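You operate a simulated robot arm through the tools that you are given. There is no shell and no other tool. Be economical: measure what you need, move in short steps, check, and stop when the job is done.

Carry out the task below with a simulated robot arm. There is one attempt and no reset: what you move stays moved.

JOB
Put the hand brush on the top of the grey parts bench away on the bare end of the trestle table. Then fetch the round black patch and set it on the top of the patch press bench. Then put the yellow eyelet tube on the open end of the short boat's floor. Then take the grey strip with three holes and leave it on the top of the valve bench. Then take the black ring patch from the yellow tray on the strip table and leave it on the top of the pump bench. Then fetch the white rubber strip and set it on top of the sheet pair with the green clip. Then lift the lid of the small green box open. Keep to this order.

Only the result counts: the job must be done as asked and must still hold three seconds after the hand-in. Knocking over, shifting, dropping, spilling or breaking anything else fails it. Lids that push on must go on centred and level and be pressed home; caps that screw on are set level and turned clockwise until they are tight. Flat cloth is picked up by pressing the open fingertips on it (5 to 10 N) and closing them slowly along it; thin cloth reads only 2 to 8 mm in the jaws.

ROBOT AND FRAMES
A 7-joint arm with a fingered hand on a trunk, on a base that drives. Base frame: it is fixed to the floor where the robot stands at the start and does not move with it; the origin is under the middle of the robot, x ahead of it, y to its left, z up; the surface under the hand at the start is at about z = 78. Units: cm, rad, N and s.
With the tool pointing down near the work surface it reaches from about 20 to 66 cm from the robot's upright axis, wherever it stands. Its first joint turns from -2.007 to 2.007 rad. Places, roughly: bare end of the trestle table [-150, -110, 60]; black ring patch (9x9x3 cm) [170, -520, 80]; grey strip with three holes [175, -400, 75]; hand brush (12x5x9 cm) [50, 0, 80]; lid of the small green box [70, -730, 90]; open end of the short boat's floor [-150, -40, 60]; round black patch [375, -225, 50]; sheet pair with the green clip [-675, -225, 25]; top of the patch press bench [150, -220, 80]; top of the pump bench [-150, -210, 80]; top of the valve bench [150, -10, 80]; white rubber strip (15x4x2 cm) [-760, 110, 80]; yellow eyelet tube (5x5x12 cm) [150, -380, 90]. Payload 3.1 kg.
The tool frame sits at the grasp point between the pads (the TCP): z along the fingers, y along the line on which they close. The tips reach 2.2 cm beyond it. Largest opening 11.2 cm; the body of the gripper starts 6 cm behind the TCP. The gripper is a hand of 3 fingers: y runs from the thumb to the fingers, the wrist lies at [0, 0, -21.8] in the tool frame, and closing takes about 1.5 s.
Orientation is that of the tool frame in the base frame, as a unit quaternion [w, x, y, z]. With the fingers straight down and closing along the base's y, the tool's x points along the base's -x, its y along +y and its z along -z.

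CONTROLS
- The arm moves only by the tool apply_moves. Its argument "commands" is a list that holds one entry, the list of rows, each a list of 6 numbers: the shift along the tool's x, y, z in mm, then the turn, a rotation vector about the tool's x, y, z in rad. In form: [[[x, y, z, wx, wy, wz], ...]]. A call has 1 to 20 rows; each row is the pose to reach, as a shift and turn from the pose commanded when the call began, along the tool's axes at that moment. "grip" is the opening, from 0 (shut) to 1 (fully open), set as the call begins (left out, the last holds). Each row takes 0.2 s and may step no farther than 5 cm and 0.15 rad from the row before; otherwise, or with a gripper value out of range, the whole call is refused. A pose out of reach is approached as far as the arm can. The call stops where the force on the tool passes 40 N (or 10 N more than at its start, if that is more) or the arm is blocked; 0.2 s more then pass. The fingers move at their own pace (about 10.8 cm/s each) and stop on an object; they squeeze with about 24 N. The grip force told is the motor's: it shows also when the fingers shut on nothing. Time passes only in rows, and 0.2 s behind the last, so rows that repeat a pose let the fingers close. The reply holds the time, the measured pose of the TCP, the force on the tool along the base axes, the opening and the grip force, in the units named above and with some noise, with the torque about the TCP (base axes, N m) and any sound that the robot's microphone picked up.
- Cameras (640 x 400 px; columns grow to the right, rows downward): "scene" is now at [1.57, 12.71, 156.83]; the picture's right is [-0.32, -0.95, 0.00], its down [-0.68, 0.23, -0.69] and it looks along [0.66, -0.22, -0.72] (base axes); focal length 272 px, centre (320, 200). "wrist" rides on the gripper at [6.6, 0.3, -8] in the tool frame; the picture's right is [-0.05, 1.00, 0.00], its down [-0.77, -0.04, -0.64] and it looks along [-0.64, -0.03, 0.77] (tool axes); focal length 275 px, centre (320, 200). There is no depth. A picture from a camera that has moved, and an enlarged one, comes with that camera's place and axes in the base frame and with its lens.
- grab_frame(camera): a new picture of that camera. The clock stands still meanwhile.
- lift_body(by): slides the trunk up (or, below 0, down) by that many cm; the arm and the scene camera ride with it, the base frame stays. It gives what a move gives, with no picture.
- roll_base(legs): drives the robot by 1 to 6 legs, each [ahead, left, turn to the left] in cm, cm and rad, along the robot's own axes; the way and the turn of a leg run together, so that a leg with both is an arc; at most 150 cm and 3.142 rad a leg. The arm and the cameras ride along, it lands a little off, and it stops where it bumps. It gives what a move gives.
- grasp_type(shape): the hand has 3 fingers and takes this shape, open, in about a second: jaw (thumb against the fingers, like two jaws); tri (thumb and two fingers); tip (a fingertip pinch); poke (one finger out to press); point (the index stretched); flat (the hand flat); cup (the hand cupped); fist (a fist). The gripper value then closes the fingers along that shape, each until it touches; the sizes above hold for jaw. It gives what a move gives, with no picture.
- head_to(pan, tilt): turns the head with the scene camera to pan (to the left, within 2.705 rad either way) and tilt (down, from -0.506 to 1.204), counted from straight ahead of the robot. It gives what a move gives.
- inspect(camera, box): a new picture of the part [left, top, right, bottom] of that camera's present view, enlarged. The clock stands still meanwhile.
- close_job(): hands the job in; it is judged then, once.

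Go step by step. Nothing tells you exact positions but the pictures and the camera data: compare them with the known pose of the tool, close in by small moves and look again before you grip or let go. The budget is 196 turns and 162 pictures, counting those below and the enlarged ones. Unless the task says otherwise, let go and move clear before handing in.

The tools are called after "Request:" as name(argument=value, ...) on one line, values as JSON. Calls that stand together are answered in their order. apply_moves: Moves the arm, as the interface text tells. Its arguments: {"type":"object","properties":{"commands":{"type":"array","items":{"type":"array","items":{"type":"array","items":{"type":"number"}}}},"grip":{"type":"number"}},"required":["commands"]} The other tools are called the same way: lift_body (by) slides the trunk up or down; grasp_type (shape) gives the hand a shape; roll_base (legs) drives the base; head_to (pan, tilt) turns the head that bears the scene camera; grab_frame (camera) takes a picture; inspect (camera, box) takes an enlarged picture of a part of a camera's view; close_job () hands the job in.

At the start:

```text
time_s: 0.0
tcp_pos: [49.84, 8.32, 105.29]
tcp_rot: [0.001, 0.0, 1.0, 0.0]
contact_force: [0.4, -0.3, 0.1]
ft_torque: [0.01, -0.01, 0.01]
width: 11.19
finger_force: 0.0
shape: jaw
trunk travel left (down, up): [-70.0, 29.0]
robot x, y, heading: [-0.28, -0.15, -0.001]
head pan, tilt: [-0.325, 0.803]
```

scene: 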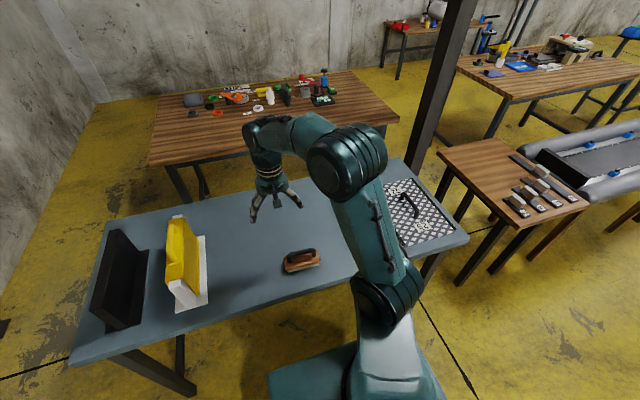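
wrist: 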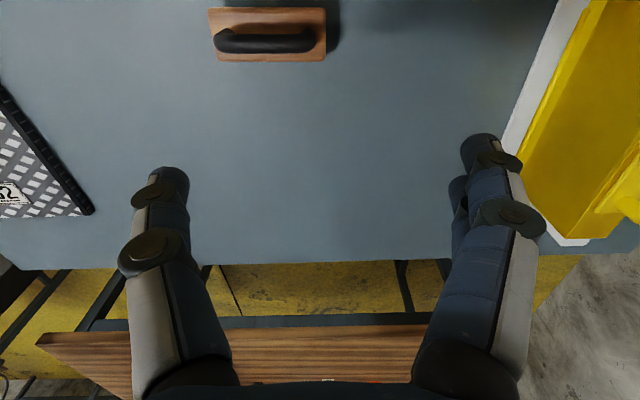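

The brush lies near (48, 3), with its handle along y. I'll turn the hand 90° so it closes across the handle, and move over it.

Request:
apply_moves(commands=[[[0, -5, 0, 0, 0, 0.14], [2, -10, 0, 0, 0, 0.28], [4, -15, 0, 0, 0, 0.42], [6, -20, 0, 0, 0, 0.56], [8, -25, 0, 0, 0, 0.7], [10, -30, 0, 0, 0, 0.84], [12, -35, 0, 0, 0, 0.98], [14, -40, 0, 0, 0, 1.12], [16, -45, 0, 0, 0, 1.26], [17, -50, 0, 0, 0, 1.4], [17, -53, 0, 0, 0, 1.5], [17, -53, 0, 0, 0, 1.57], [17, -53, 0, 0, 0, 1.57]]])

Request:
grab_frame(camera="wrist")

Request:
inspect(camera="scene", box=[230, 180, 390, 300])

```text
time_s: 2.8
tcp_pos: [48.29, 3.05, 105.25]
tcp_rot: [0.001, 0.707, 0.707, 0.0]
contact_force: [-0.2, 0.1, 0.0]
ft_torque: [0.03, 0.02, 0.01]
width: 11.18
finger_force: 0.0
shape: jaw
trunk travel left (down, up): [-70.0, 29.0]
robot x, y, heading: [-0.06, 0.1, 0.003]
head pan, tilt: [-0.325, 0.803]
```

```text
159 pictures are left
camera wrist: at [48.57, 9.66, 113.33], right [1.0, -0.05, 0.0], down [-0.04, -0.77, 0.64], along [-0.03, -0.64, -0.77], focal length 275 px, centre (320, 200)
```

wrist: 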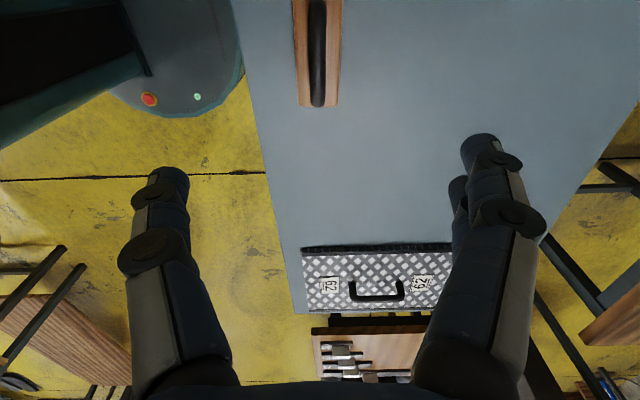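

```text
3.33 times, centred on (310, 240) of scene
camera zoom: at [1.57, 12.7, 156.83], right [-0.32, -0.95, 0.0], down [-0.68, 0.23, -0.69], along [0.66, -0.22, -0.72], focal length 905 px, centre (353, 67)
```

zoom: 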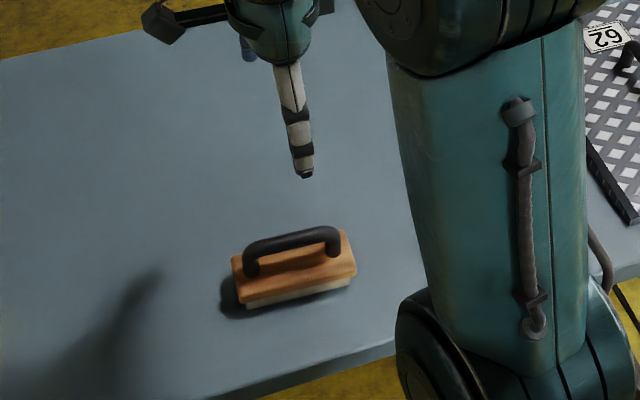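

The handle centre is near (47.6, 3.3), with its top at about z 87. I'll go down to about z 90 and check.

Request:
apply_moves(commands=[[[3, -6, 40, 0, 0, 0], [3, -6, 80, 0, 0, 0], [3, -6, 120, 0, 0, 0], [3, -6, 150, 0, 0, 0], [3, -6, 150, 0, 0, 0]]])

Request:
grab_frame(camera="wrist")

Request:
inspect(camera="scene", box=[230, 180, 390, 300])

```text
time_s: 4.0
tcp_pos: [47.56, 3.32, 90.33]
tcp_rot: [0.0, 0.706, 0.708, 0.0]
contact_force: [0.4, 0.0, 0.4]
ft_torque: [-0.03, -0.03, -0.02]
width: 11.17
finger_force: 0.0
shape: jaw
trunk travel left (down, up): [-70.0, 29.0]
robot x, y, heading: [0.01, 0.02, 0.001]
head pan, tilt: [-0.325, 0.803]
```

```text
157 pictures are left
camera wrist: at [47.95, 9.92, 98.32], right [1.0, -0.05, 0.0], down [-0.04, -0.77, 0.64], along [-0.03, -0.64, -0.77], focal length 275 px, centre (320, 200)
```

wrist: 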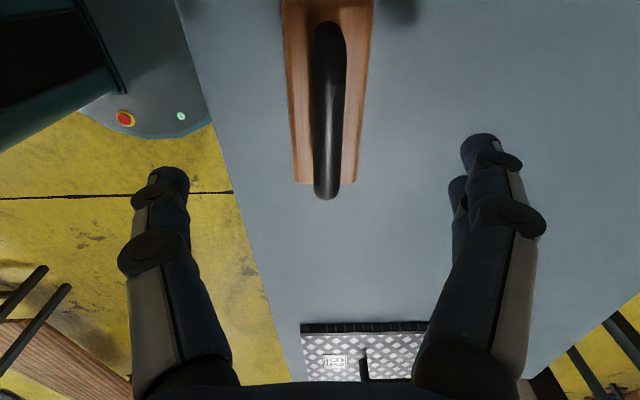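

```text
3.33 times, centred on (310, 240) of scene
camera zoom: at [1.52, 12.7, 156.83], right [-0.32, -0.95, 0.0], down [-0.68, 0.23, -0.69], along [0.66, -0.22, -0.72], focal length 905 px, centre (353, 67)
```

zoom: 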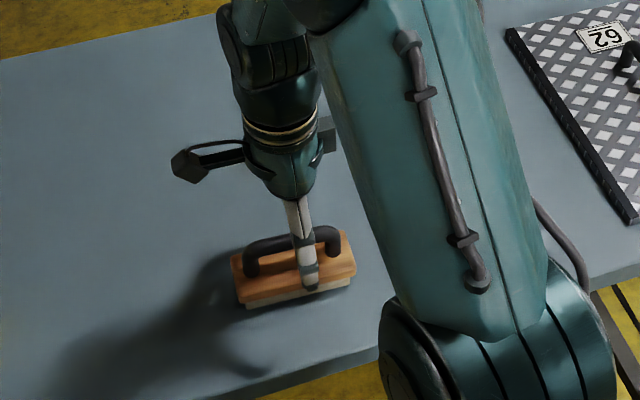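

The handle spans y of about 0 to 8.3 and sits at x ≈ 48. I'll shift a little, descend to z 85.6 and close.

Request:
apply_moves(commands=[[[8, 4, 20, 0, 0, 0], [8, 4, 40, 0, 0, 0], [8, 4, 46, 0, 0, 0]]])

Request:
apply_moves(commands=[[[0, 0, 0, 0, 0, 0], [0, 0, 0, 0, 0, 0], [0, 0, 0, 0, 0, 0], [0, 0, 0, 0, 0, 0], [0, 0, 0, 0, 0, 0], [0, 0, 0, 0, 0, 0], [0, 0, 0, 0, 0, 0], [0, 0, 0, 0, 0, 0]]], grip=0)

Request:
apply_moves(commands=[[[0, 0, -40, 0, 0, 0], [0, 0, -80, 0, 0, 0], [0, 0, -120, 0, 0, 0], [0, 0, -150, 0, 0, 0], [0, 0, -150, 0, 0, 0]]])

Request:
grab_frame(camera="wrist")

```text
time_s: 4.8
tcp_pos: [47.9, 4.18, 85.54]
tcp_rot: [0.0, 0.707, 0.707, 0.0]
contact_force: [-0.7, -0.4, 0.5]
ft_torque: [0.0, 0.0, -0.01]
width: 11.22
finger_force: 0.1
shape: jaw
trunk travel left (down, up): [-70.0, 29.0]
robot x, y, heading: [-0.05, -0.13, -0.002]
head pan, tilt: [-0.325, 0.803]
```

```text
time_s: 6.6
tcp_pos: [48.02, 4.23, 85.63]
tcp_rot: [-0.001, 0.706, 0.708, 0.0]
contact_force: [-0.1, -0.7, -1.2]
ft_torque: [-0.04, 0.03, -0.02]
width: 0.03
finger_force: 24.5
shape: jaw
trunk travel left (down, up): [-70.0, 29.0]
robot x, y, heading: [-0.04, 0.11, -0.002]
head pan, tilt: [-0.325, 0.803]
```

```text
time_s: 7.8
tcp_pos: [47.75, 4.14, 100.79]
tcp_rot: [0.0, 0.707, 0.707, 0.0]
contact_force: [0.5, 0.3, -0.9]
ft_torque: [-0.01, 0.01, 0.0]
width: 0.0
finger_force: 24.0
shape: jaw
trunk travel left (down, up): [-70.0, 29.0]
robot x, y, heading: [-0.1, -0.12, 0.001]
head pan, tilt: [-0.325, 0.803]
```

```text
155 pictures are left
camera wrist: at [48.19, 10.84, 108.87], right [1.0, -0.05, 0.0], down [-0.03, -0.77, 0.64], along [-0.03, -0.64, -0.77], focal length 275 px, centre (320, 200)
```

wrist: 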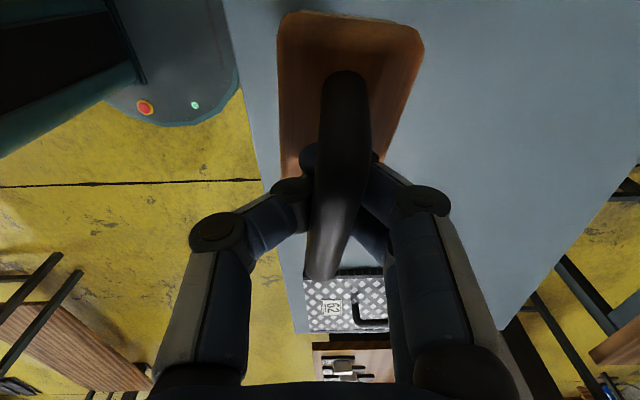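

The brush came up, but the fingers read fully shut, so it may be hanging on them by its handle. I'll look from the side.

Request:
inspect(camera="scene", box=[230, 150, 390, 270])

```text
3.33 times, centred on (310, 210) of scene
camera zoom: at [1.64, 12.72, 156.83], right [-0.32, -0.95, 0.0], down [-0.68, 0.23, -0.69], along [0.66, -0.22, -0.72], focal length 905 px, centre (353, 167)
```

zoom: 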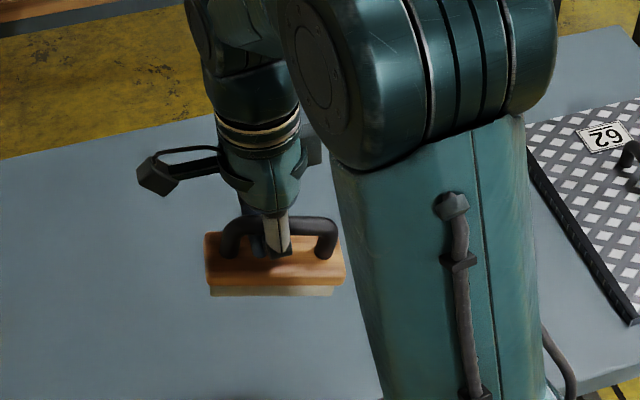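

It's hanging loosely, so I'll set it back down, go up 2 cm and grip the bar itself.

Request:
apply_moves(commands=[[[0, 0, 40, 0, 0, 0], [0, 0, 80, 0, 0, 0], [0, 0, 120, 0, 0, 0], [0, 0, 145, 0, 0, 0], [0, 0, 151, 0, 0, 0], [0, 0, 151, 0, 0, 0]]])

Request:
apply_moves(commands=[[[0, 0, 0, 0, 0, 0], [0, 0, 0, 0, 0, 0], [0, 0, 0, 0, 0, 0], [0, 0, 0, 0, 0, 0], [0, 0, 0, 0, 0, 0], [0, 0, -10, 0, 0, 0], [0, 0, -20, 0, 0, 0], [0, 0, -20, 0, 0, 0]]], grip=1)

Request:
grab_frame(camera="wrist")

```text
time_s: 9.2
tcp_pos: [47.87, 4.26, 85.69]
tcp_rot: [0.0, 0.706, 0.708, 0.0]
contact_force: [-0.3, 0.7, -1.8]
ft_torque: [-0.02, 0.04, 0.05]
width: 0.0
finger_force: 23.9
shape: jaw
trunk travel left (down, up): [-70.0, 29.0]
robot x, y, heading: [-0.31, 0.35, 0.001]
head pan, tilt: [-0.325, 0.803]
```

```text
time_s: 11.0
tcp_pos: [47.88, 4.17, 87.7]
tcp_rot: [0.0, 0.707, 0.708, 0.0]
contact_force: [-0.6, -0.1, 0.2]
ft_torque: [0.0, -0.01, 0.01]
width: 11.19
finger_force: 0.0
shape: jaw
trunk travel left (down, up): [-70.0, 29.0]
robot x, y, heading: [0.1, -0.25, -0.0]
head pan, tilt: [-0.325, 0.803]
```

```text
153 pictures are left
camera wrist: at [48.31, 10.82, 95.71], right [1.0, -0.05, 0.0], down [-0.04, -0.77, 0.64], along [-0.03, -0.64, -0.77], focal length 275 px, centre (320, 200)
```

wrist: 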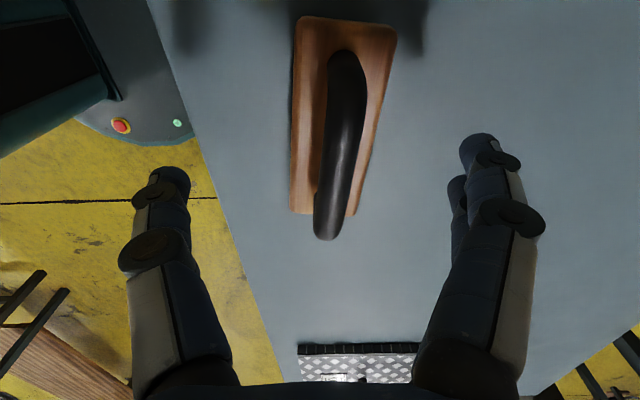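

The brush has turned by about 5°. I'll centre on the bar, align with it and close at tip height.

Request:
apply_moves(commands=[[[6, 7, 0, 0, 0, 0.09], [6, 7, 0, 0, 0, 0.09], [6, 7, 0, 0, 0, 0.09]]])

Request:
apply_moves(commands=[[[0, 0, 0, 0, 0, 0], [0, 0, 0, 0, 0, 0], [0, 0, 0, 0, 0, 0], [0, 0, 0, 0, 0, 0], [0, 0, 0, 0, 0, 0], [0, 0, 0, 0, 0, 0], [0, 0, 0, 0, 0, 0], [0, 0, 0, 0, 0, 0]]], grip=0)

Request:
grab_frame(camera="wrist")

```text
time_s: 11.8
tcp_pos: [48.61, 4.84, 87.68]
tcp_rot: [0.0, 0.738, 0.675, 0.0]
contact_force: [0.8, 0.0, -0.1]
ft_torque: [0.04, 0.03, -0.03]
width: 11.19
finger_force: 0.0
shape: jaw
trunk travel left (down, up): [-70.0, 29.0]
robot x, y, heading: [0.18, 0.13, 0.003]
head pan, tilt: [-0.325, 0.803]
```

```text
time_s: 13.6
tcp_pos: [48.64, 4.83, 87.59]
tcp_rot: [0.0, 0.737, 0.676, -0.001]
contact_force: [1.1, -1.1, 0.7]
ft_torque: [-0.02, 0.01, 0.0]
width: 0.0
finger_force: 24.2
shape: jaw
trunk travel left (down, up): [-70.0, 29.0]
robot x, y, heading: [0.2, -0.13, -0.005]
head pan, tilt: [-0.325, 0.803]
```

```text
152 pictures are left
camera wrist: at [49.62, 11.38, 95.68], right [0.99, -0.14, 0.0], down [-0.1, -0.76, 0.64], along [-0.09, -0.63, -0.77], focal length 275 px, centre (320, 200)
```

wrist: 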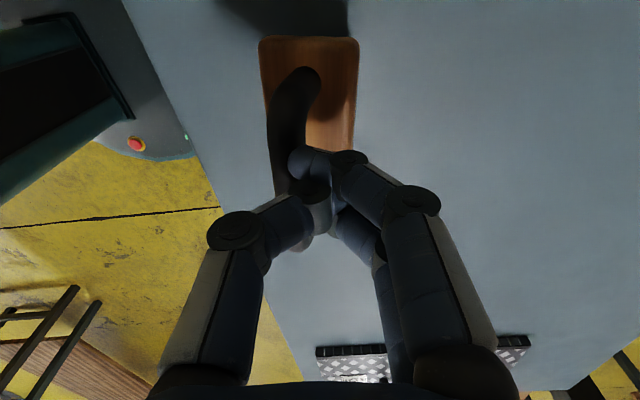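

Request:
inspect(camera="scene", box=[250, 190, 370, 280])

```text
4.44 times, centred on (310, 235) of scene
camera zoom: at [1.57, 12.71, 156.83], right [-0.32, -0.95, 0.0], down [-0.68, 0.23, -0.69], along [0.66, -0.22, -0.72], focal length 1207 px, centre (364, 44)
```

zoom: 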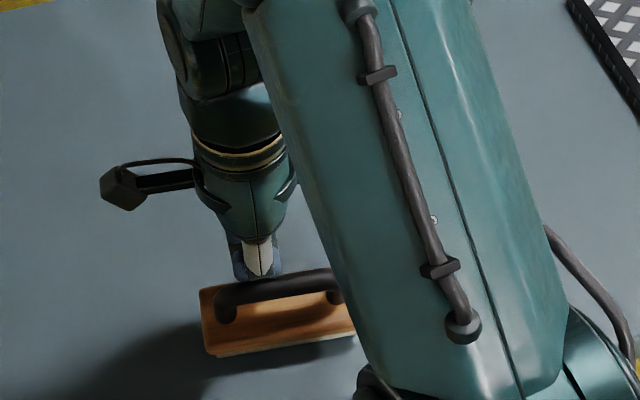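

The fingers closed just above the bar and nudged the brush. I'll open, rise and look again.

Request:
apply_moves(commands=[[[0, 0, 0, 0, 0, 0], [0, 0, 0, 0, 0, 0], [0, 0, 0, 0, 0, 0], [0, 0, 0, 0, 0, 0], [0, 0, 0, 0, 0, 0], [0, 0, -30, 0, 0, 0], [0, 0, -30, 0, 0, 0]]], grip=1)

Request:
grab_frame(camera="wrist")

Request:
inspect(camera="scene", box=[250, 190, 370, 280])

```text
time_s: 15.2
tcp_pos: [48.63, 4.87, 90.56]
tcp_rot: [0.001, 0.738, 0.675, -0.001]
contact_force: [-0.8, -0.2, -0.2]
ft_torque: [0.01, 0.01, 0.04]
width: 11.21
finger_force: 0.1
shape: jaw
trunk travel left (down, up): [-70.0, 29.0]
robot x, y, heading: [0.18, -0.18, 0.0]
head pan, tilt: [-0.325, 0.803]
```

```text
150 pictures are left
camera wrist: at [49.57, 11.38, 98.57], right [0.99, -0.14, 0.0], down [-0.1, -0.76, 0.64], along [-0.09, -0.63, -0.77], focal length 275 px, centre (320, 200)
```

wrist: 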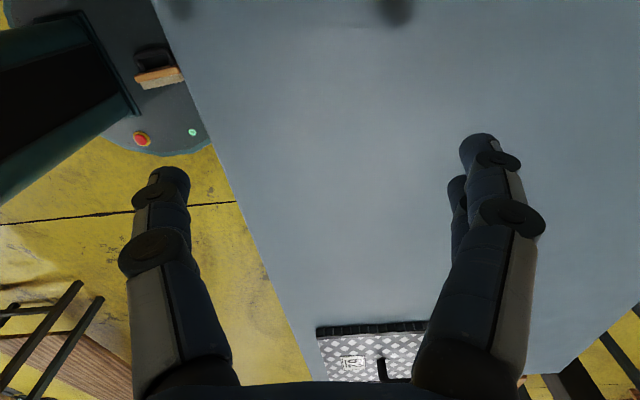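

```text
4.44 times, centred on (310, 235) of scene
camera zoom: at [1.66, 12.72, 156.83], right [-0.32, -0.95, 0.0], down [-0.68, 0.23, -0.69], along [0.66, -0.22, -0.72], focal length 1207 px, centre (364, 44)
```

zoom: 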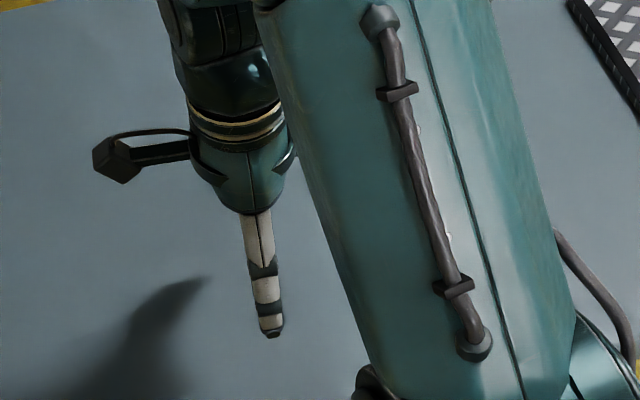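

The opening thumb swept the brush off, and it now seems to lie on the robot's own base platform. I'll look closely before moving anything.

Request:
head_to(pan=0.0, tilt=1.2)

Request:
grab_frame(camera="scene")

Request:
inspect(camera="wrist", box=[70, 0, 270, 160])

```text
time_s: 16.1
tcp_pos: [48.51, 4.82, 90.57]
tcp_rot: [-0.001, 0.738, 0.675, 0.0]
contact_force: [0.1, -1.3, 0.4]
ft_torque: [0.03, 0.0, 0.01]
width: 11.2
finger_force: 0.1
shape: jaw
trunk travel left (down, up): [-70.0, 29.0]
robot x, y, heading: [-0.1, 0.04, 0.0]
head pan, tilt: [0.0, 1.201]
```

```text
148 pictures are left
camera scene: at [-0.44, 15.27, 154.09], right [0.0, -1.0, 0.0], down [-0.93, 0.0, -0.36], along [0.36, 0.0, -0.93], focal length 272 px, centre (320, 200)
```

scene: 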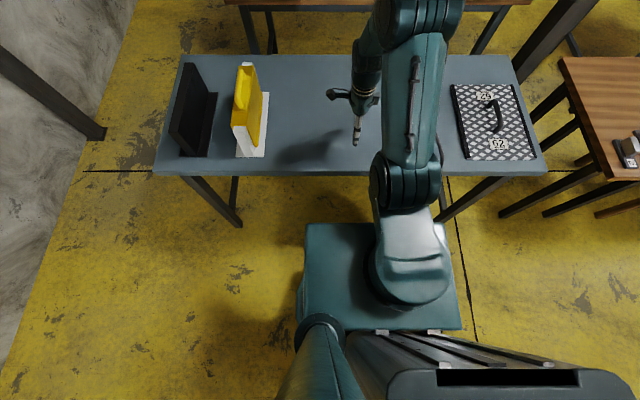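

```text
2.50 times, centred on (170, 80) of wrist
camera zoom: at [49.52, 11.37, 98.58], right [0.99, -0.14, 0.0], down [-0.1, -0.76, 0.64], along [-0.09, -0.63, -0.77], focal length 688 px, centre (695, 500)
```

zoom: 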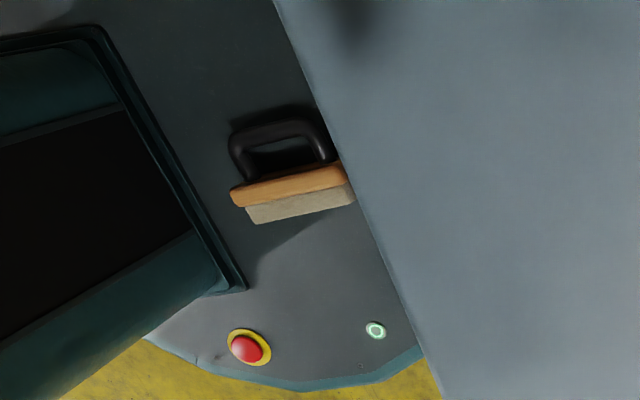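

The brush lies on its side on the robot's base shelf, in front of the trunk. I'll raise the trunk for a second viewpoint and triangulate.

Request:
lift_body(by=25)

Request:
grab_frame(camera="wrist")

Request:
grab_frame(camera="scene")

```text
time_s: 18.6
tcp_pos: [48.6, 4.83, 115.58]
tcp_rot: [0.0, 0.738, 0.675, 0.0]
contact_force: [0.2, 0.2, 0.0]
ft_torque: [0.02, 0.02, -0.01]
width: 11.2
finger_force: 0.0
shape: jaw
trunk travel left (down, up): [-95.0, 4.0]
robot x, y, heading: [-0.08, -0.31, 0.0]
head pan, tilt: [0.0, 1.201]
```

```text
146 pictures are left
camera wrist: at [49.53, 11.38, 123.58], right [0.99, -0.14, 0.0], down [-0.1, -0.76, 0.64], along [-0.09, -0.63, -0.77], focal length 275 px, centre (320, 200)
```

wrist: 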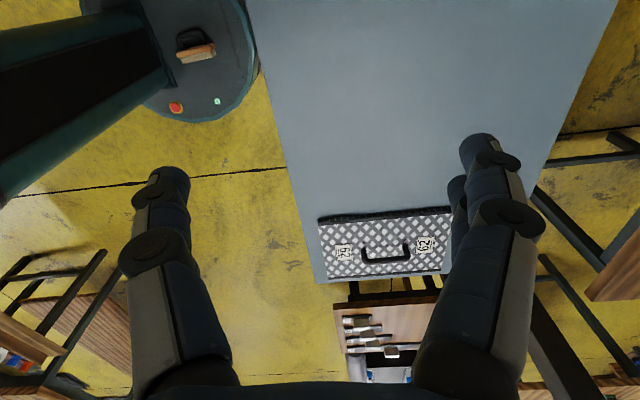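

```text
145 pictures are left
camera scene: at [-0.45, 15.29, 179.08], right [0.0, -1.0, 0.0], down [-0.93, 0.0, -0.36], along [0.36, 0.0, -0.93], focal length 272 px, centre (320, 200)
```

scene: 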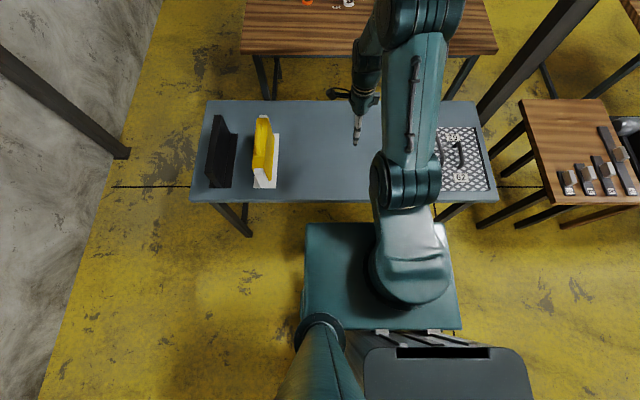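

The brush spans about x 2–15 at z ≈ 29 on the base shelf. To reach it I must back away from the bench, so I'll look behind first.

Request:
head_to(pan=2.6, tilt=0.6)

Request:
grab_frame(camera="scene")

Request:
head_to(pan=-2.4, tilt=0.6)

Request:
grab_frame(camera="scene")

Request:
head_to(pan=-1.3, tilt=0.5)

Request:
grab_frame(camera="scene")

```text
time_s: 21.0
tcp_pos: [48.42, 4.61, 115.44]
tcp_rot: [0.0, 0.738, 0.674, 0.0]
contact_force: [-0.1, -0.3, 0.5]
ft_torque: [-0.01, -0.02, 0.02]
width: 11.18
finger_force: 0.1
shape: jaw
trunk travel left (down, up): [-95.0, 4.0]
robot x, y, heading: [-0.2, 0.16, -0.005]
head pan, tilt: [2.601, 0.6]
```

```text
144 pictures are left
camera scene: at [-13.62, 19.84, 183.54], right [0.52, 0.86, 0.0], down [0.48, -0.29, -0.83], along [-0.71, 0.43, -0.56], focal length 272 px, centre (320, 200)
```

scene: 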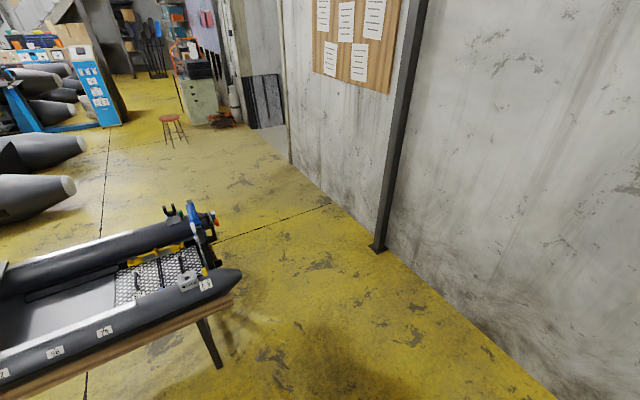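

```text
time_s: 24.9
tcp_pos: [48.54, 4.82, 115.52]
tcp_rot: [0.0, 0.737, 0.675, 0.0]
contact_force: [0.3, 0.6, -0.8]
ft_torque: [-0.01, 0.0, -0.02]
width: 11.2
finger_force: 0.1
shape: jaw
trunk travel left (down, up): [-95.0, 4.0]
robot x, y, heading: [0.04, 0.14, 0.008]
head pan, tilt: [-2.4, 0.6]
```

```text
143 pictures are left
camera scene: at [-12.56, 9.31, 183.55], right [-0.68, 0.74, 0.0], down [0.42, 0.38, -0.83], along [-0.61, -0.56, -0.56], focal length 272 px, centre (320, 200)
```

scene: 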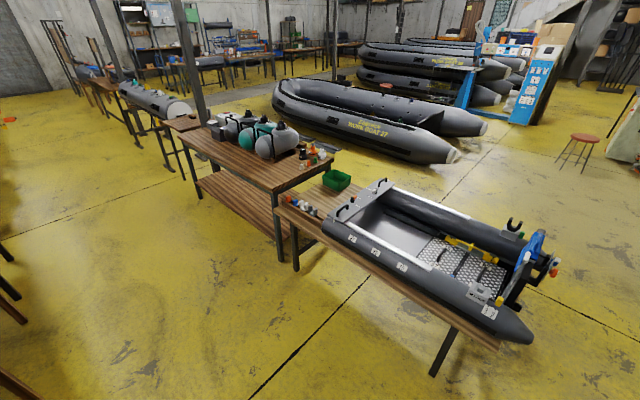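

```text
time_s: 26.2
tcp_pos: [48.46, 4.76, 115.51]
tcp_rot: [0.0, 0.738, 0.675, 0.0]
contact_force: [0.6, -0.3, -0.8]
ft_torque: [0.0, -0.04, 0.01]
width: 11.2
finger_force: 0.1
shape: jaw
trunk travel left (down, up): [-95.0, 4.0]
robot x, y, heading: [0.16, 0.16, -0.006]
head pan, tilt: [-1.3, 0.499]
```

```text
142 pictures are left
camera scene: at [-3.63, 6.51, 184.45], right [-0.96, -0.27, 0.0], down [-0.13, 0.46, -0.88], along [0.23, -0.85, -0.48], focal length 272 px, centre (320, 200)
```

scene: 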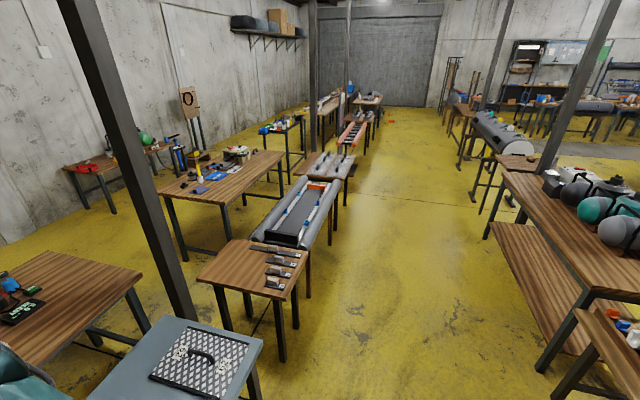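

The aisle behind is clear for about 80 cm. I'll back up 45 cm with the brush riding along and see whether it stays put.

Request:
roll_base(legs=[[-15, 0, 0], [-30, 0, 0]])

Request:
grab_frame(camera="wrist")

```text
time_s: 29.2
tcp_pos: [3.42, 4.89, 115.52]
tcp_rot: [0.0, 0.738, 0.675, 0.0]
contact_force: [0.1, 0.3, 0.8]
ft_torque: [0.02, 0.0, 0.02]
width: 11.19
finger_force: 0.0
shape: jaw
trunk travel left (down, up): [-95.0, 4.0]
robot x, y, heading: [-44.77, -0.01, 0.001]
head pan, tilt: [-1.3, 0.499]
```

```text
141 pictures are left
camera wrist: at [4.49, 11.42, 123.55], right [0.99, -0.13, 0.0], down [-0.1, -0.76, 0.64], along [-0.09, -0.63, -0.77], focal length 275 px, centre (320, 200)
```

wrist: 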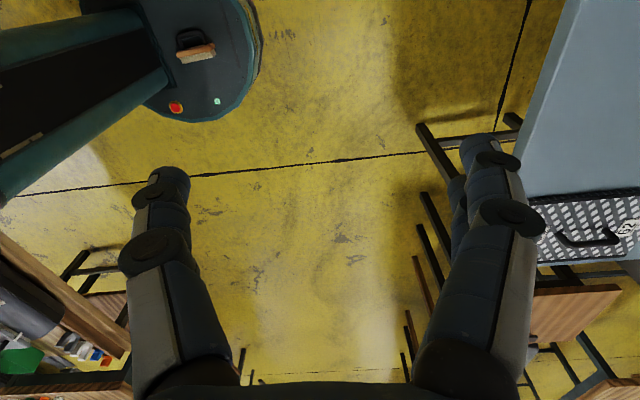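

The brush stayed put. I'll turn the hand so its camera faces back toward the robot.

Request:
apply_moves(commands=[[[0, 0, 0, 0, 0, 0.14], [0, 0, 0, 0, 0, 0.28], [0, 0, 0, 0, 0, 0.42], [0, 0, 0, 0, 0, 0.56], [0, 0, 0, 0, 0, 0.7], [0, 0, 0, 0, 0, 0.84], [0, 0, 0, 0, 0, 0.98], [0, 0, 0, 0, 0, 1.12], [0, 0, 0, 0, 0, 1.26], [0, 0, 0, 0, 0, 1.4], [0, 0, 0, 0, 0, 1.48], [0, 0, 0, 0, 0, 1.48]]])

Request:
grab_frame(camera="wrist")

```text
time_s: 31.9
tcp_pos: [3.51, 4.81, 115.57]
tcp_rot: [0.0, 1.0, 0.0, 0.0]
contact_force: [-0.8, 0.7, -0.6]
ft_torque: [-0.04, 0.01, -0.01]
width: 11.17
finger_force: 0.0
shape: jaw
trunk travel left (down, up): [-95.0, 4.0]
robot x, y, heading: [-45.2, 0.09, 0.002]
head pan, tilt: [-1.3, 0.499]
```

```text
140 pictures are left
camera wrist: at [10.2, 4.52, 123.58], right [-0.04, -1.0, 0.0], down [-0.77, 0.03, 0.64], along [-0.64, 0.03, -0.77], focal length 275 px, centre (320, 200)
```

wrist: 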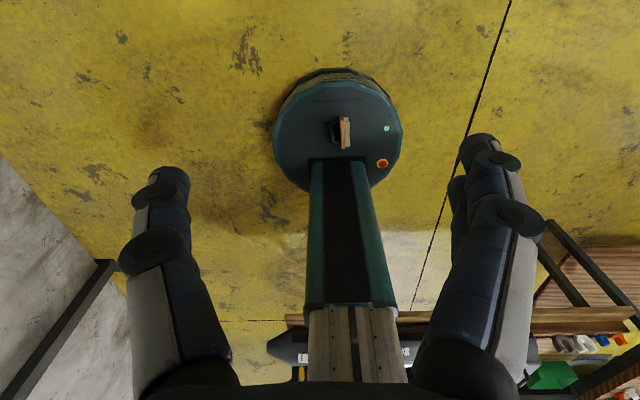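

I have a clear view of the brush at about (-36, -3). I'll lower the trunk 45 cm, which leaves the carriage well above the brush, and tilt the fingers toward the robot.

Request:
lift_body(by=-45)

Request:
apply_moves(commands=[[[-30, 5, 20, 0, -0.1, 0], [-60, 10, 40, 0, -0.2, 0], [-90, 15, 60, 0, -0.3, 0], [-120, 20, 80, 0, -0.4, 0], [-150, 30, 100, 0, -0.5, 0], [-180, 40, 120, 0, -0.6, 0], [-200, 45, 140, 0, -0.6, 0], [-200, 45, 140, 0, -0.6, 0]]])

Request:
grab_frame(camera="wrist")

```text
refused: -45 is not a number from -40 to 40
```

```text
time_s: 33.6
tcp_pos: [-16.66, 0.28, 101.67]
tcp_rot: [0.0, 0.955, 0.001, -0.296]
contact_force: [-0.2, -0.8, 0.6]
ft_torque: [-0.04, 0.03, -0.01]
width: 11.19
finger_force: 0.1
shape: jaw
trunk travel left (down, up): [-95.0, 4.0]
robot x, y, heading: [-44.98, 0.06, 0.004]
head pan, tilt: [-1.3, 0.499]
```

```text
139 pictures are left
camera wrist: at [-6.61, 0.08, 104.56], right [-0.03, -1.0, 0.03], down [-0.28, 0.04, 0.96], along [-0.96, 0.03, -0.28], focal length 275 px, centre (320, 200)
```

wrist: 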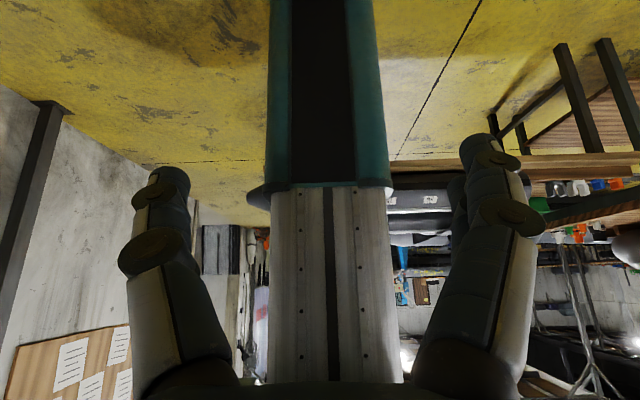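

Request:
lift_body(by=-40)

Request:
grab_frame(camera="wrist")

```text
time_s: 37.5
tcp_pos: [-16.77, 0.35, 61.65]
tcp_rot: [0.0, 0.955, 0.001, -0.296]
contact_force: [-0.5, -0.2, -0.5]
ft_torque: [-0.01, -0.02, -0.03]
width: 11.2
finger_force: 0.0
shape: jaw
trunk travel left (down, up): [-55.0, 44.0]
robot x, y, heading: [-45.08, 0.14, 0.005]
head pan, tilt: [-1.3, 0.499]
```

```text
138 pictures are left
camera wrist: at [-6.58, 0.07, 64.58], right [-0.03, -1.0, 0.03], down [-0.28, 0.04, 0.96], along [-0.96, 0.03, -0.28], focal length 275 px, centre (320, 200)
```

wrist: 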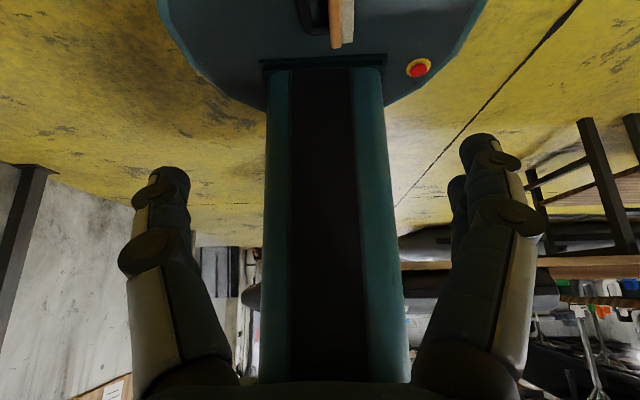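

Request:
apply_moves(commands=[[[15, 3, 45, 0, 0, 0], [30, 6, 90, 0, 0, 0], [45, 9, 130, 0, 0, 0], [56, 11, 170, 0, 0, 0], [56, 11, 200, 0, 0, 0], [56, 11, 200, 0, 0, 0]]])

Request:
grab_frame(camera="wrist")

```text
time_s: 38.9
tcp_pos: [-23.28, -0.79, 41.94]
tcp_rot: [0.0, 0.955, 0.001, -0.295]
contact_force: [0.3, 0.0, 0.0]
ft_torque: [0.0, -0.02, 0.01]
width: 11.21
finger_force: 0.1
shape: jaw
trunk travel left (down, up): [-55.0, 44.0]
robot x, y, heading: [-45.31, 0.04, -0.001]
head pan, tilt: [-1.3, 0.499]
```

```text
137 pictures are left
camera wrist: at [-13.15, -1.06, 44.85], right [-0.04, -1.0, 0.03], down [-0.28, 0.04, 0.96], along [-0.96, 0.03, -0.28], focal length 275 px, centre (320, 200)
```

wrist: 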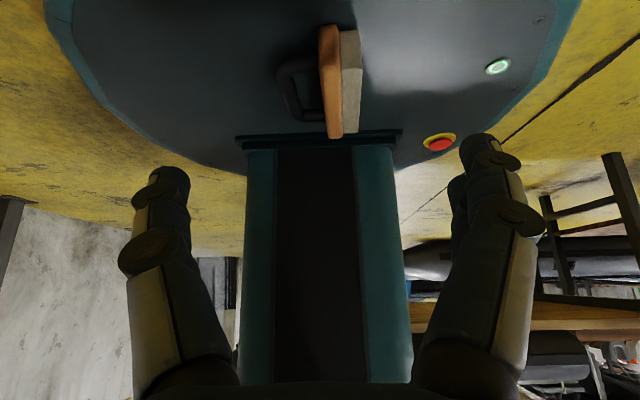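

I now put the brush at x ≈ -38 to -26, y ≈ -4.5 to 3, with its top at z ≈ 31 on a shelf at z ≈ 25.6. I'll bring the fingers around it.

Request:
apply_moves(commands=[[[10, 0, 45, 0, 0, 0], [21, 0, 90, 0, 0, 0], [21, 0, 125, 0, 0, 0], [21, 0, 125, 0, 0, 0]]])

Request:
grab_frame(camera="wrist")

```text
time_s: 39.9
tcp_pos: [-30.13, -0.77, 33.52]
tcp_rot: [0.001, 0.956, 0.001, -0.294]
contact_force: [0.6, -1.5, -0.6]
ft_torque: [-0.02, 0.01, -0.01]
width: 11.21
finger_force: 0.0
shape: jaw
out of reach, approached as far as the arm can: row 2, 3, 4
trunk travel left (down, up): [-55.0, 44.0]
robot x, y, heading: [-45.04, 0.13, 0.0]
head pan, tilt: [-1.3, 0.499]
```

```text
136 pictures are left
camera wrist: at [-19.98, -1.02, 36.47], right [-0.04, -1.0, 0.03], down [-0.28, 0.04, 0.96], along [-0.96, 0.03, -0.28], focal length 275 px, centre (320, 200)
```

wrist: 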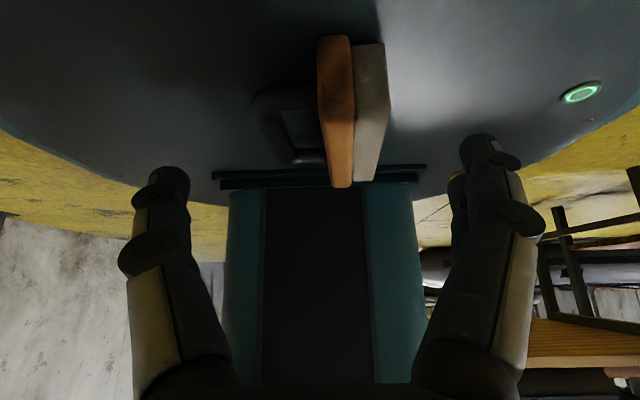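

I'm at the reach limit downward, so I'll lower the trunk 6 cm for margin, after backing the hand up slightly, and then seat the fingers.

Request:
apply_moves(commands=[[[-5, 0, -30, 0, 0, 0], [-5, 0, -30, 0, 0, 0]]])

Request:
lift_body(by=-7)

```text
time_s: 40.5
tcp_pos: [-28.86, -0.76, 36.15]
tcp_rot: [0.001, 0.955, 0.002, -0.296]
contact_force: [-0.3, 0.3, 0.1]
ft_torque: [0.0, -0.01, 0.0]
width: 11.21
finger_force: 0.0
shape: jaw
trunk travel left (down, up): [-55.0, 44.0]
robot x, y, heading: [-44.8, 0.06, 0.003]
head pan, tilt: [-1.3, 0.499]
```

```text
time_s: 41.6
tcp_pos: [-28.91, -0.79, 29.13]
tcp_rot: [0.001, 0.955, 0.002, -0.295]
contact_force: [-0.4, 0.3, 0.5]
ft_torque: [-0.03, -0.03, 0.02]
width: 11.21
finger_force: 0.0
shape: jaw
trunk travel left (down, up): [-48.0, 51.0]
robot x, y, heading: [-45.04, -0.32, 0.003]
head pan, tilt: [-1.3, 0.499]
```

Request:
apply_moves(commands=[[[-10, 0, 10, 0, 0, 0], [-17, 0, 20, 0, 0, 0], [-17, 0, 20, 0, 0, 0]]])

Request:
grab_frame(camera="wrist")

```text
time_s: 42.4
tcp_pos: [-31.4, -0.67, 28.44]
tcp_rot: [0.0, 0.955, 0.002, -0.296]
contact_force: [0.8, -0.3, -0.4]
ft_torque: [-0.02, -0.04, 0.01]
width: 11.2
finger_force: 0.0
shape: jaw
trunk travel left (down, up): [-48.0, 51.0]
robot x, y, heading: [-45.14, -0.08, -0.0]
head pan, tilt: [-1.3, 0.499]
```

```text
135 pictures are left
camera wrist: at [-21.27, -1.03, 31.41], right [-0.04, -1.0, 0.03], down [-0.28, 0.04, 0.96], along [-0.96, 0.03, -0.28], focal length 275 px, centre (320, 200)
```

wrist: 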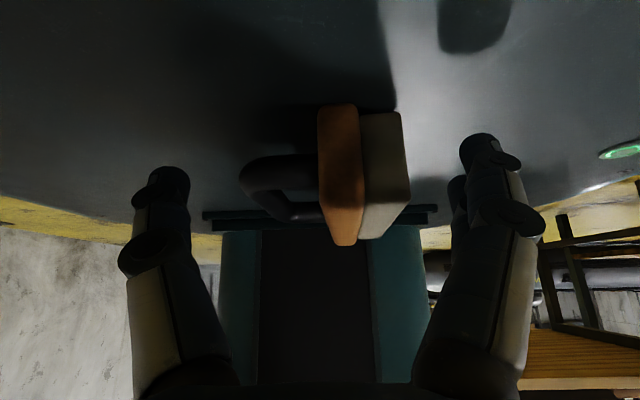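

The grasp point sits at mid-brush, so I'll close.

Request:
apply_moves(commands=[[[0, 0, 0, 0, 0, 0], [0, 0, 0, 0, 0, 0], [0, 0, 0, 0, 0, 0], [0, 0, 0, 0, 0, 0], [0, 0, 0, 0, 0, 0], [0, 0, 0, 0, 0, 0], [0, 0, 0, 0, 0, 0], [0, 0, 0, 0, 0, 0]]], grip=0)

Request:
grab_frame(camera="wrist")

```text
time_s: 44.2
tcp_pos: [-31.3, -0.74, 28.39]
tcp_rot: [0.0, 0.955, 0.002, -0.296]
contact_force: [-1.4, -0.2, -0.3]
ft_torque: [-0.04, 0.02, 0.04]
width: 3.08
finger_force: 23.9
shape: jaw
trunk travel left (down, up): [-48.0, 51.0]
robot x, y, heading: [-45.12, -0.2, 0.004]
head pan, tilt: [-1.3, 0.499]
```

```text
134 pictures are left
camera wrist: at [-21.25, -1.03, 31.41], right [-0.03, -1.0, 0.03], down [-0.28, 0.04, 0.96], along [-0.96, 0.03, -0.28], focal length 275 px, centre (320, 200)
```

wrist: 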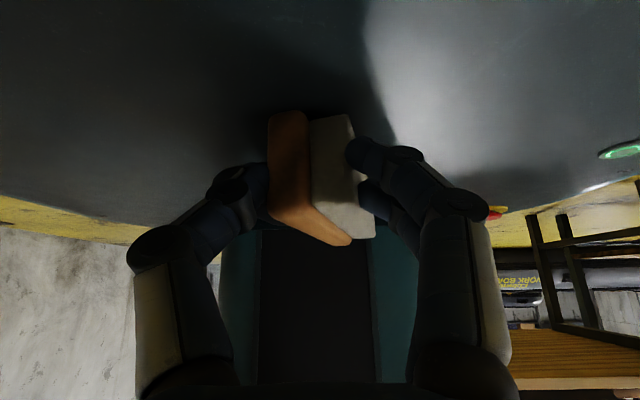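

It's held across the wood and bristles at 3.1 cm. I'll retreat back and up.

Request:
apply_moves(commands=[[[0, 0, -30, 0, 0, 0], [0, 0, -70, 0, 0, 0], [0, 0, -110, 0, 0, 0], [0, 0, -150, 0, 0, 0], [0, 0, -190, 0, 0, 0], [0, 0, -220, 0, 0, 0], [0, 0, -220, 0, 0, 0]]])

Request:
lift_body(by=40)

Request:
grab_frame(camera="wrist")

```text
time_s: 45.8
tcp_pos: [-19.0, -0.94, 46.74]
tcp_rot: [0.001, 0.955, 0.002, -0.296]
contact_force: [0.2, -0.1, -1.4]
ft_torque: [-0.01, -0.08, 0.0]
width: 3.07
finger_force: 24.0
shape: jaw
trunk travel left (down, up): [-48.0, 51.0]
robot x, y, heading: [-44.92, -0.0, 0.0]
head pan, tilt: [-1.3, 0.499]
```

```text
time_s: 49.6
tcp_pos: [-19.08, -0.81, 86.77]
tcp_rot: [0.002, 0.955, 0.002, -0.297]
contact_force: [-0.2, 0.3, -3.4]
ft_torque: [0.01, -0.1, 0.01]
width: 3.07
finger_force: 24.0
shape: jaw
trunk travel left (down, up): [-88.0, 11.0]
robot x, y, heading: [-45.06, 0.15, 0.005]
head pan, tilt: [-1.3, 0.499]
```

```text
133 pictures are left
camera wrist: at [-8.94, -1.09, 89.61], right [-0.04, -1.0, 0.03], down [-0.28, 0.04, 0.96], along [-0.96, 0.03, -0.28], focal length 275 px, centre (320, 200)
```

wrist: 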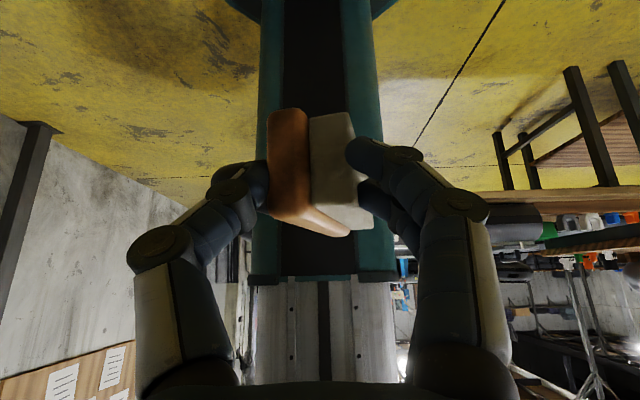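

The brush is held firmly. I'll drive to the trestle table: turn right, go 105 cm along the aisle, turn right to face -x, then look.

Request:
roll_base(legs=[[0, 0, -1.571], [100, 0, 0], [0, 0, -1.571]])

Request:
head_to(pan=0, tilt=0.75)

Request:
grab_frame(camera="scene")

```text
time_s: 62.5
tcp_pos: [-75.31, -98.16, 86.62]
tcp_rot: [0.296, 0.02, 0.955, -0.006]
contact_force: [0.8, -0.6, -2.7]
ft_torque: [-0.03, 0.09, -0.01]
width: 3.04
finger_force: 24.0
shape: jaw
trunk travel left (down, up): [-88.0, 11.0]
robot x, y, heading: [-49.21, -100.45, 3.098]
head pan, tilt: [-1.3, 0.499]
```

```text
time_s: 64.0
tcp_pos: [-75.3, -98.29, 86.73]
tcp_rot: [0.295, 0.019, 0.955, -0.005]
contact_force: [0.4, -1.0, -1.5]
ft_torque: [0.02, 0.1, -0.04]
width: 3.09
finger_force: 25.0
shape: jaw
trunk travel left (down, up): [-88.0, 11.0]
robot x, y, heading: [-49.19, -100.18, 3.094]
head pan, tilt: [0.0, 0.75]
```

```text
132 pictures are left
camera scene: at [-52.38, -115.37, 175.26], right [0.04, 1.0, 0.0], down [0.68, -0.03, -0.73], along [-0.73, 0.03, -0.68], focal length 272 px, centre (320, 200)
```

scene: 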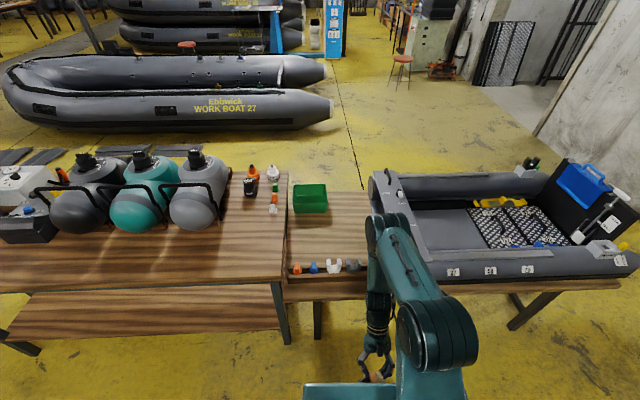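

The bare part of the trestle table is around (-146, -103), between the tray, the small parts and the boat. I'll drive in closer.

Request:
roll_base(legs=[[35, 5, 0.045]])

Request:
head_to(pan=0, tilt=0.9)

Request:
grab_frame(camera="scene")

```text
time_s: 66.3
tcp_pos: [-110.5, -103.54, 86.7]
tcp_rot: [0.296, 0.0, 0.955, 0.0]
contact_force: [-0.4, 0.5, -0.7]
ft_torque: [-0.02, 0.12, -0.01]
width: 3.07
finger_force: 24.5
shape: jaw
trunk travel left (down, up): [-88.0, 11.0]
robot x, y, heading: [-84.49, -104.66, 3.143]
head pan, tilt: [0.0, 0.75]
```

```text
time_s: 67.0
tcp_pos: [-110.42, -103.57, 86.67]
tcp_rot: [0.296, -0.001, 0.955, 0.0]
contact_force: [-0.1, 0.0, -0.5]
ft_torque: [0.02, 0.08, 0.0]
width: 3.02
finger_force: 23.9
shape: jaw
trunk travel left (down, up): [-88.0, 11.0]
robot x, y, heading: [-84.22, -104.21, 3.136]
head pan, tilt: [0.0, 0.901]
```

```text
131 pictures are left
camera scene: at [-86.17, -119.66, 174.07], right [0.0, 1.0, 0.0], down [0.78, 0.0, -0.62], along [-0.62, 0.0, -0.78], focal length 272 px, centre (320, 200)
```

scene: 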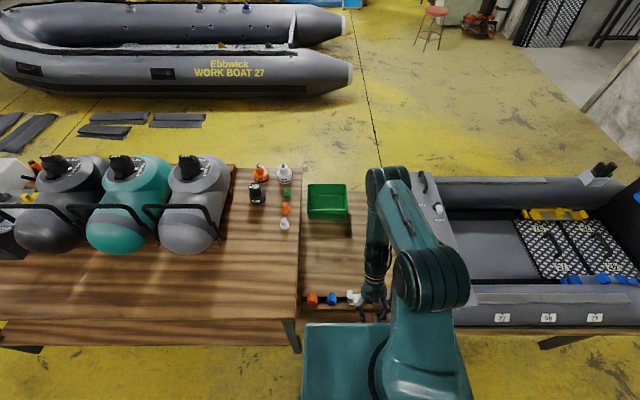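

I'll extend the arm over the bare area at about (-138, -101), easing the tilt.

Request:
apply_moves(commands=[[[40, 4, -16, 0, 0.02, 0], [80, 8, -32, 0, 0.04, 0], [120, 12, -48, 0, 0.07, 0], [160, 16, -64, 0, 0.1, 0], [200, 20, -80, 0, 0.12, 0], [235, 23, -95, 0, 0.14, 0], [261, 25, -106, 0, 0.15, 0], [261, 25, -106, 0, 0.15, 0]]])

Request:
grab_frame(camera="wrist")

Request:
grab_frame(camera="scene")

```text
time_s: 68.8
tcp_pos: [-132.87, -101.52, 83.31]
tcp_rot: [0.223, 0.0, 0.975, 0.0]
contact_force: [-0.3, -0.4, -1.1]
ft_torque: [0.01, 0.03, -0.01]
width: 3.05
finger_force: 24.2
shape: jaw
out of reach, approached as far as the arm can: row 5, 6, 7, 8
trunk travel left (down, up): [-88.0, 11.0]
robot x, y, heading: [-84.59, -104.06, 3.144]
head pan, tilt: [0.0, 0.901]
```

```text
130 pictures are left
camera wrist: at [-142.2, -101.26, 87.72], right [0.04, 1.0, 0.02], down [0.42, -0.04, 0.91], along [0.91, -0.03, -0.42], focal length 275 px, centre (320, 200)
```

wrist: 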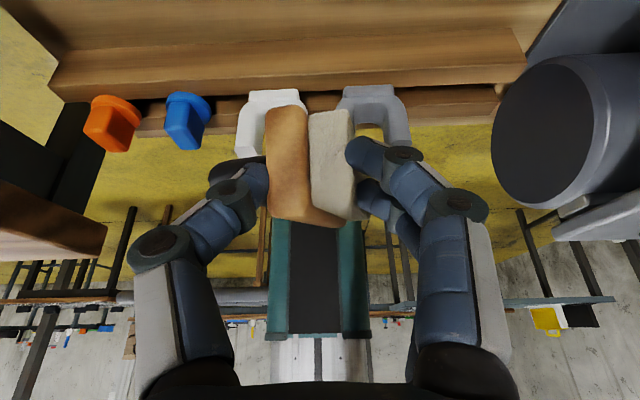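

```text
129 pictures are left
camera scene: at [-86.14, -119.65, 174.06], right [0.0, 1.0, 0.0], down [0.78, 0.0, -0.62], along [-0.62, 0.0, -0.78], focal length 272 px, centre (320, 200)
```

scene: 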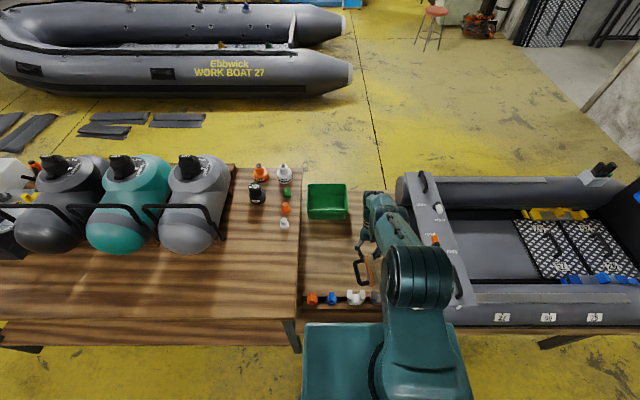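

Request:
apply_moves(commands=[[[10, 0, -5, 0, 0.1, 0], [25, 0, -12, 0, 0.2, 0], [45, 0, -22, 0, 0.3, 0], [45, 0, -22, 0, 0.3, 0], [45, 0, -22, 0, 0.3, 0]]])

Request:
lift_body(by=-8)

Request:
grab_frame(camera="wrist")

```text
time_s: 70.0
tcp_pos: [-137.96, -101.48, 83.14]
tcp_rot: [0.075, 0.001, 0.997, 0.0]
contact_force: [-0.5, -0.6, -2.4]
ft_torque: [-0.02, 0.11, -0.03]
width: 3.02
finger_force: 24.6
shape: jaw
trunk travel left (down, up): [-88.0, 11.0]
robot x, y, heading: [-84.22, -104.76, 3.137]
head pan, tilt: [0.0, 0.901]
```

```text
time_s: 71.2
tcp_pos: [-137.76, -101.36, 75.26]
tcp_rot: [0.076, 0.0, 0.997, -0.001]
contact_force: [-0.5, 0.5, -1.5]
ft_torque: [0.02, 0.08, -0.01]
width: 3.02
finger_force: 24.0
shape: jaw
trunk travel left (down, up): [-80.0, 19.0]
robot x, y, heading: [-84.55, -104.35, 3.134]
head pan, tilt: [0.0, 0.901]
```

```text
128 pictures are left
camera wrist: at [-145.48, -101.14, 82.19], right [0.05, 1.0, 0.01], down [0.67, -0.04, 0.74], along [0.74, -0.03, -0.67], focal length 275 px, centre (320, 200)
```

wrist: 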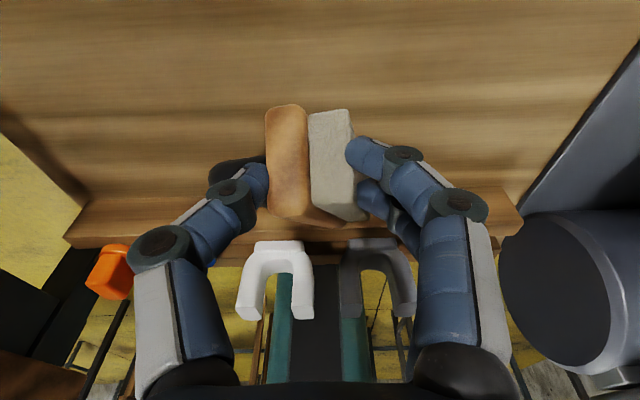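

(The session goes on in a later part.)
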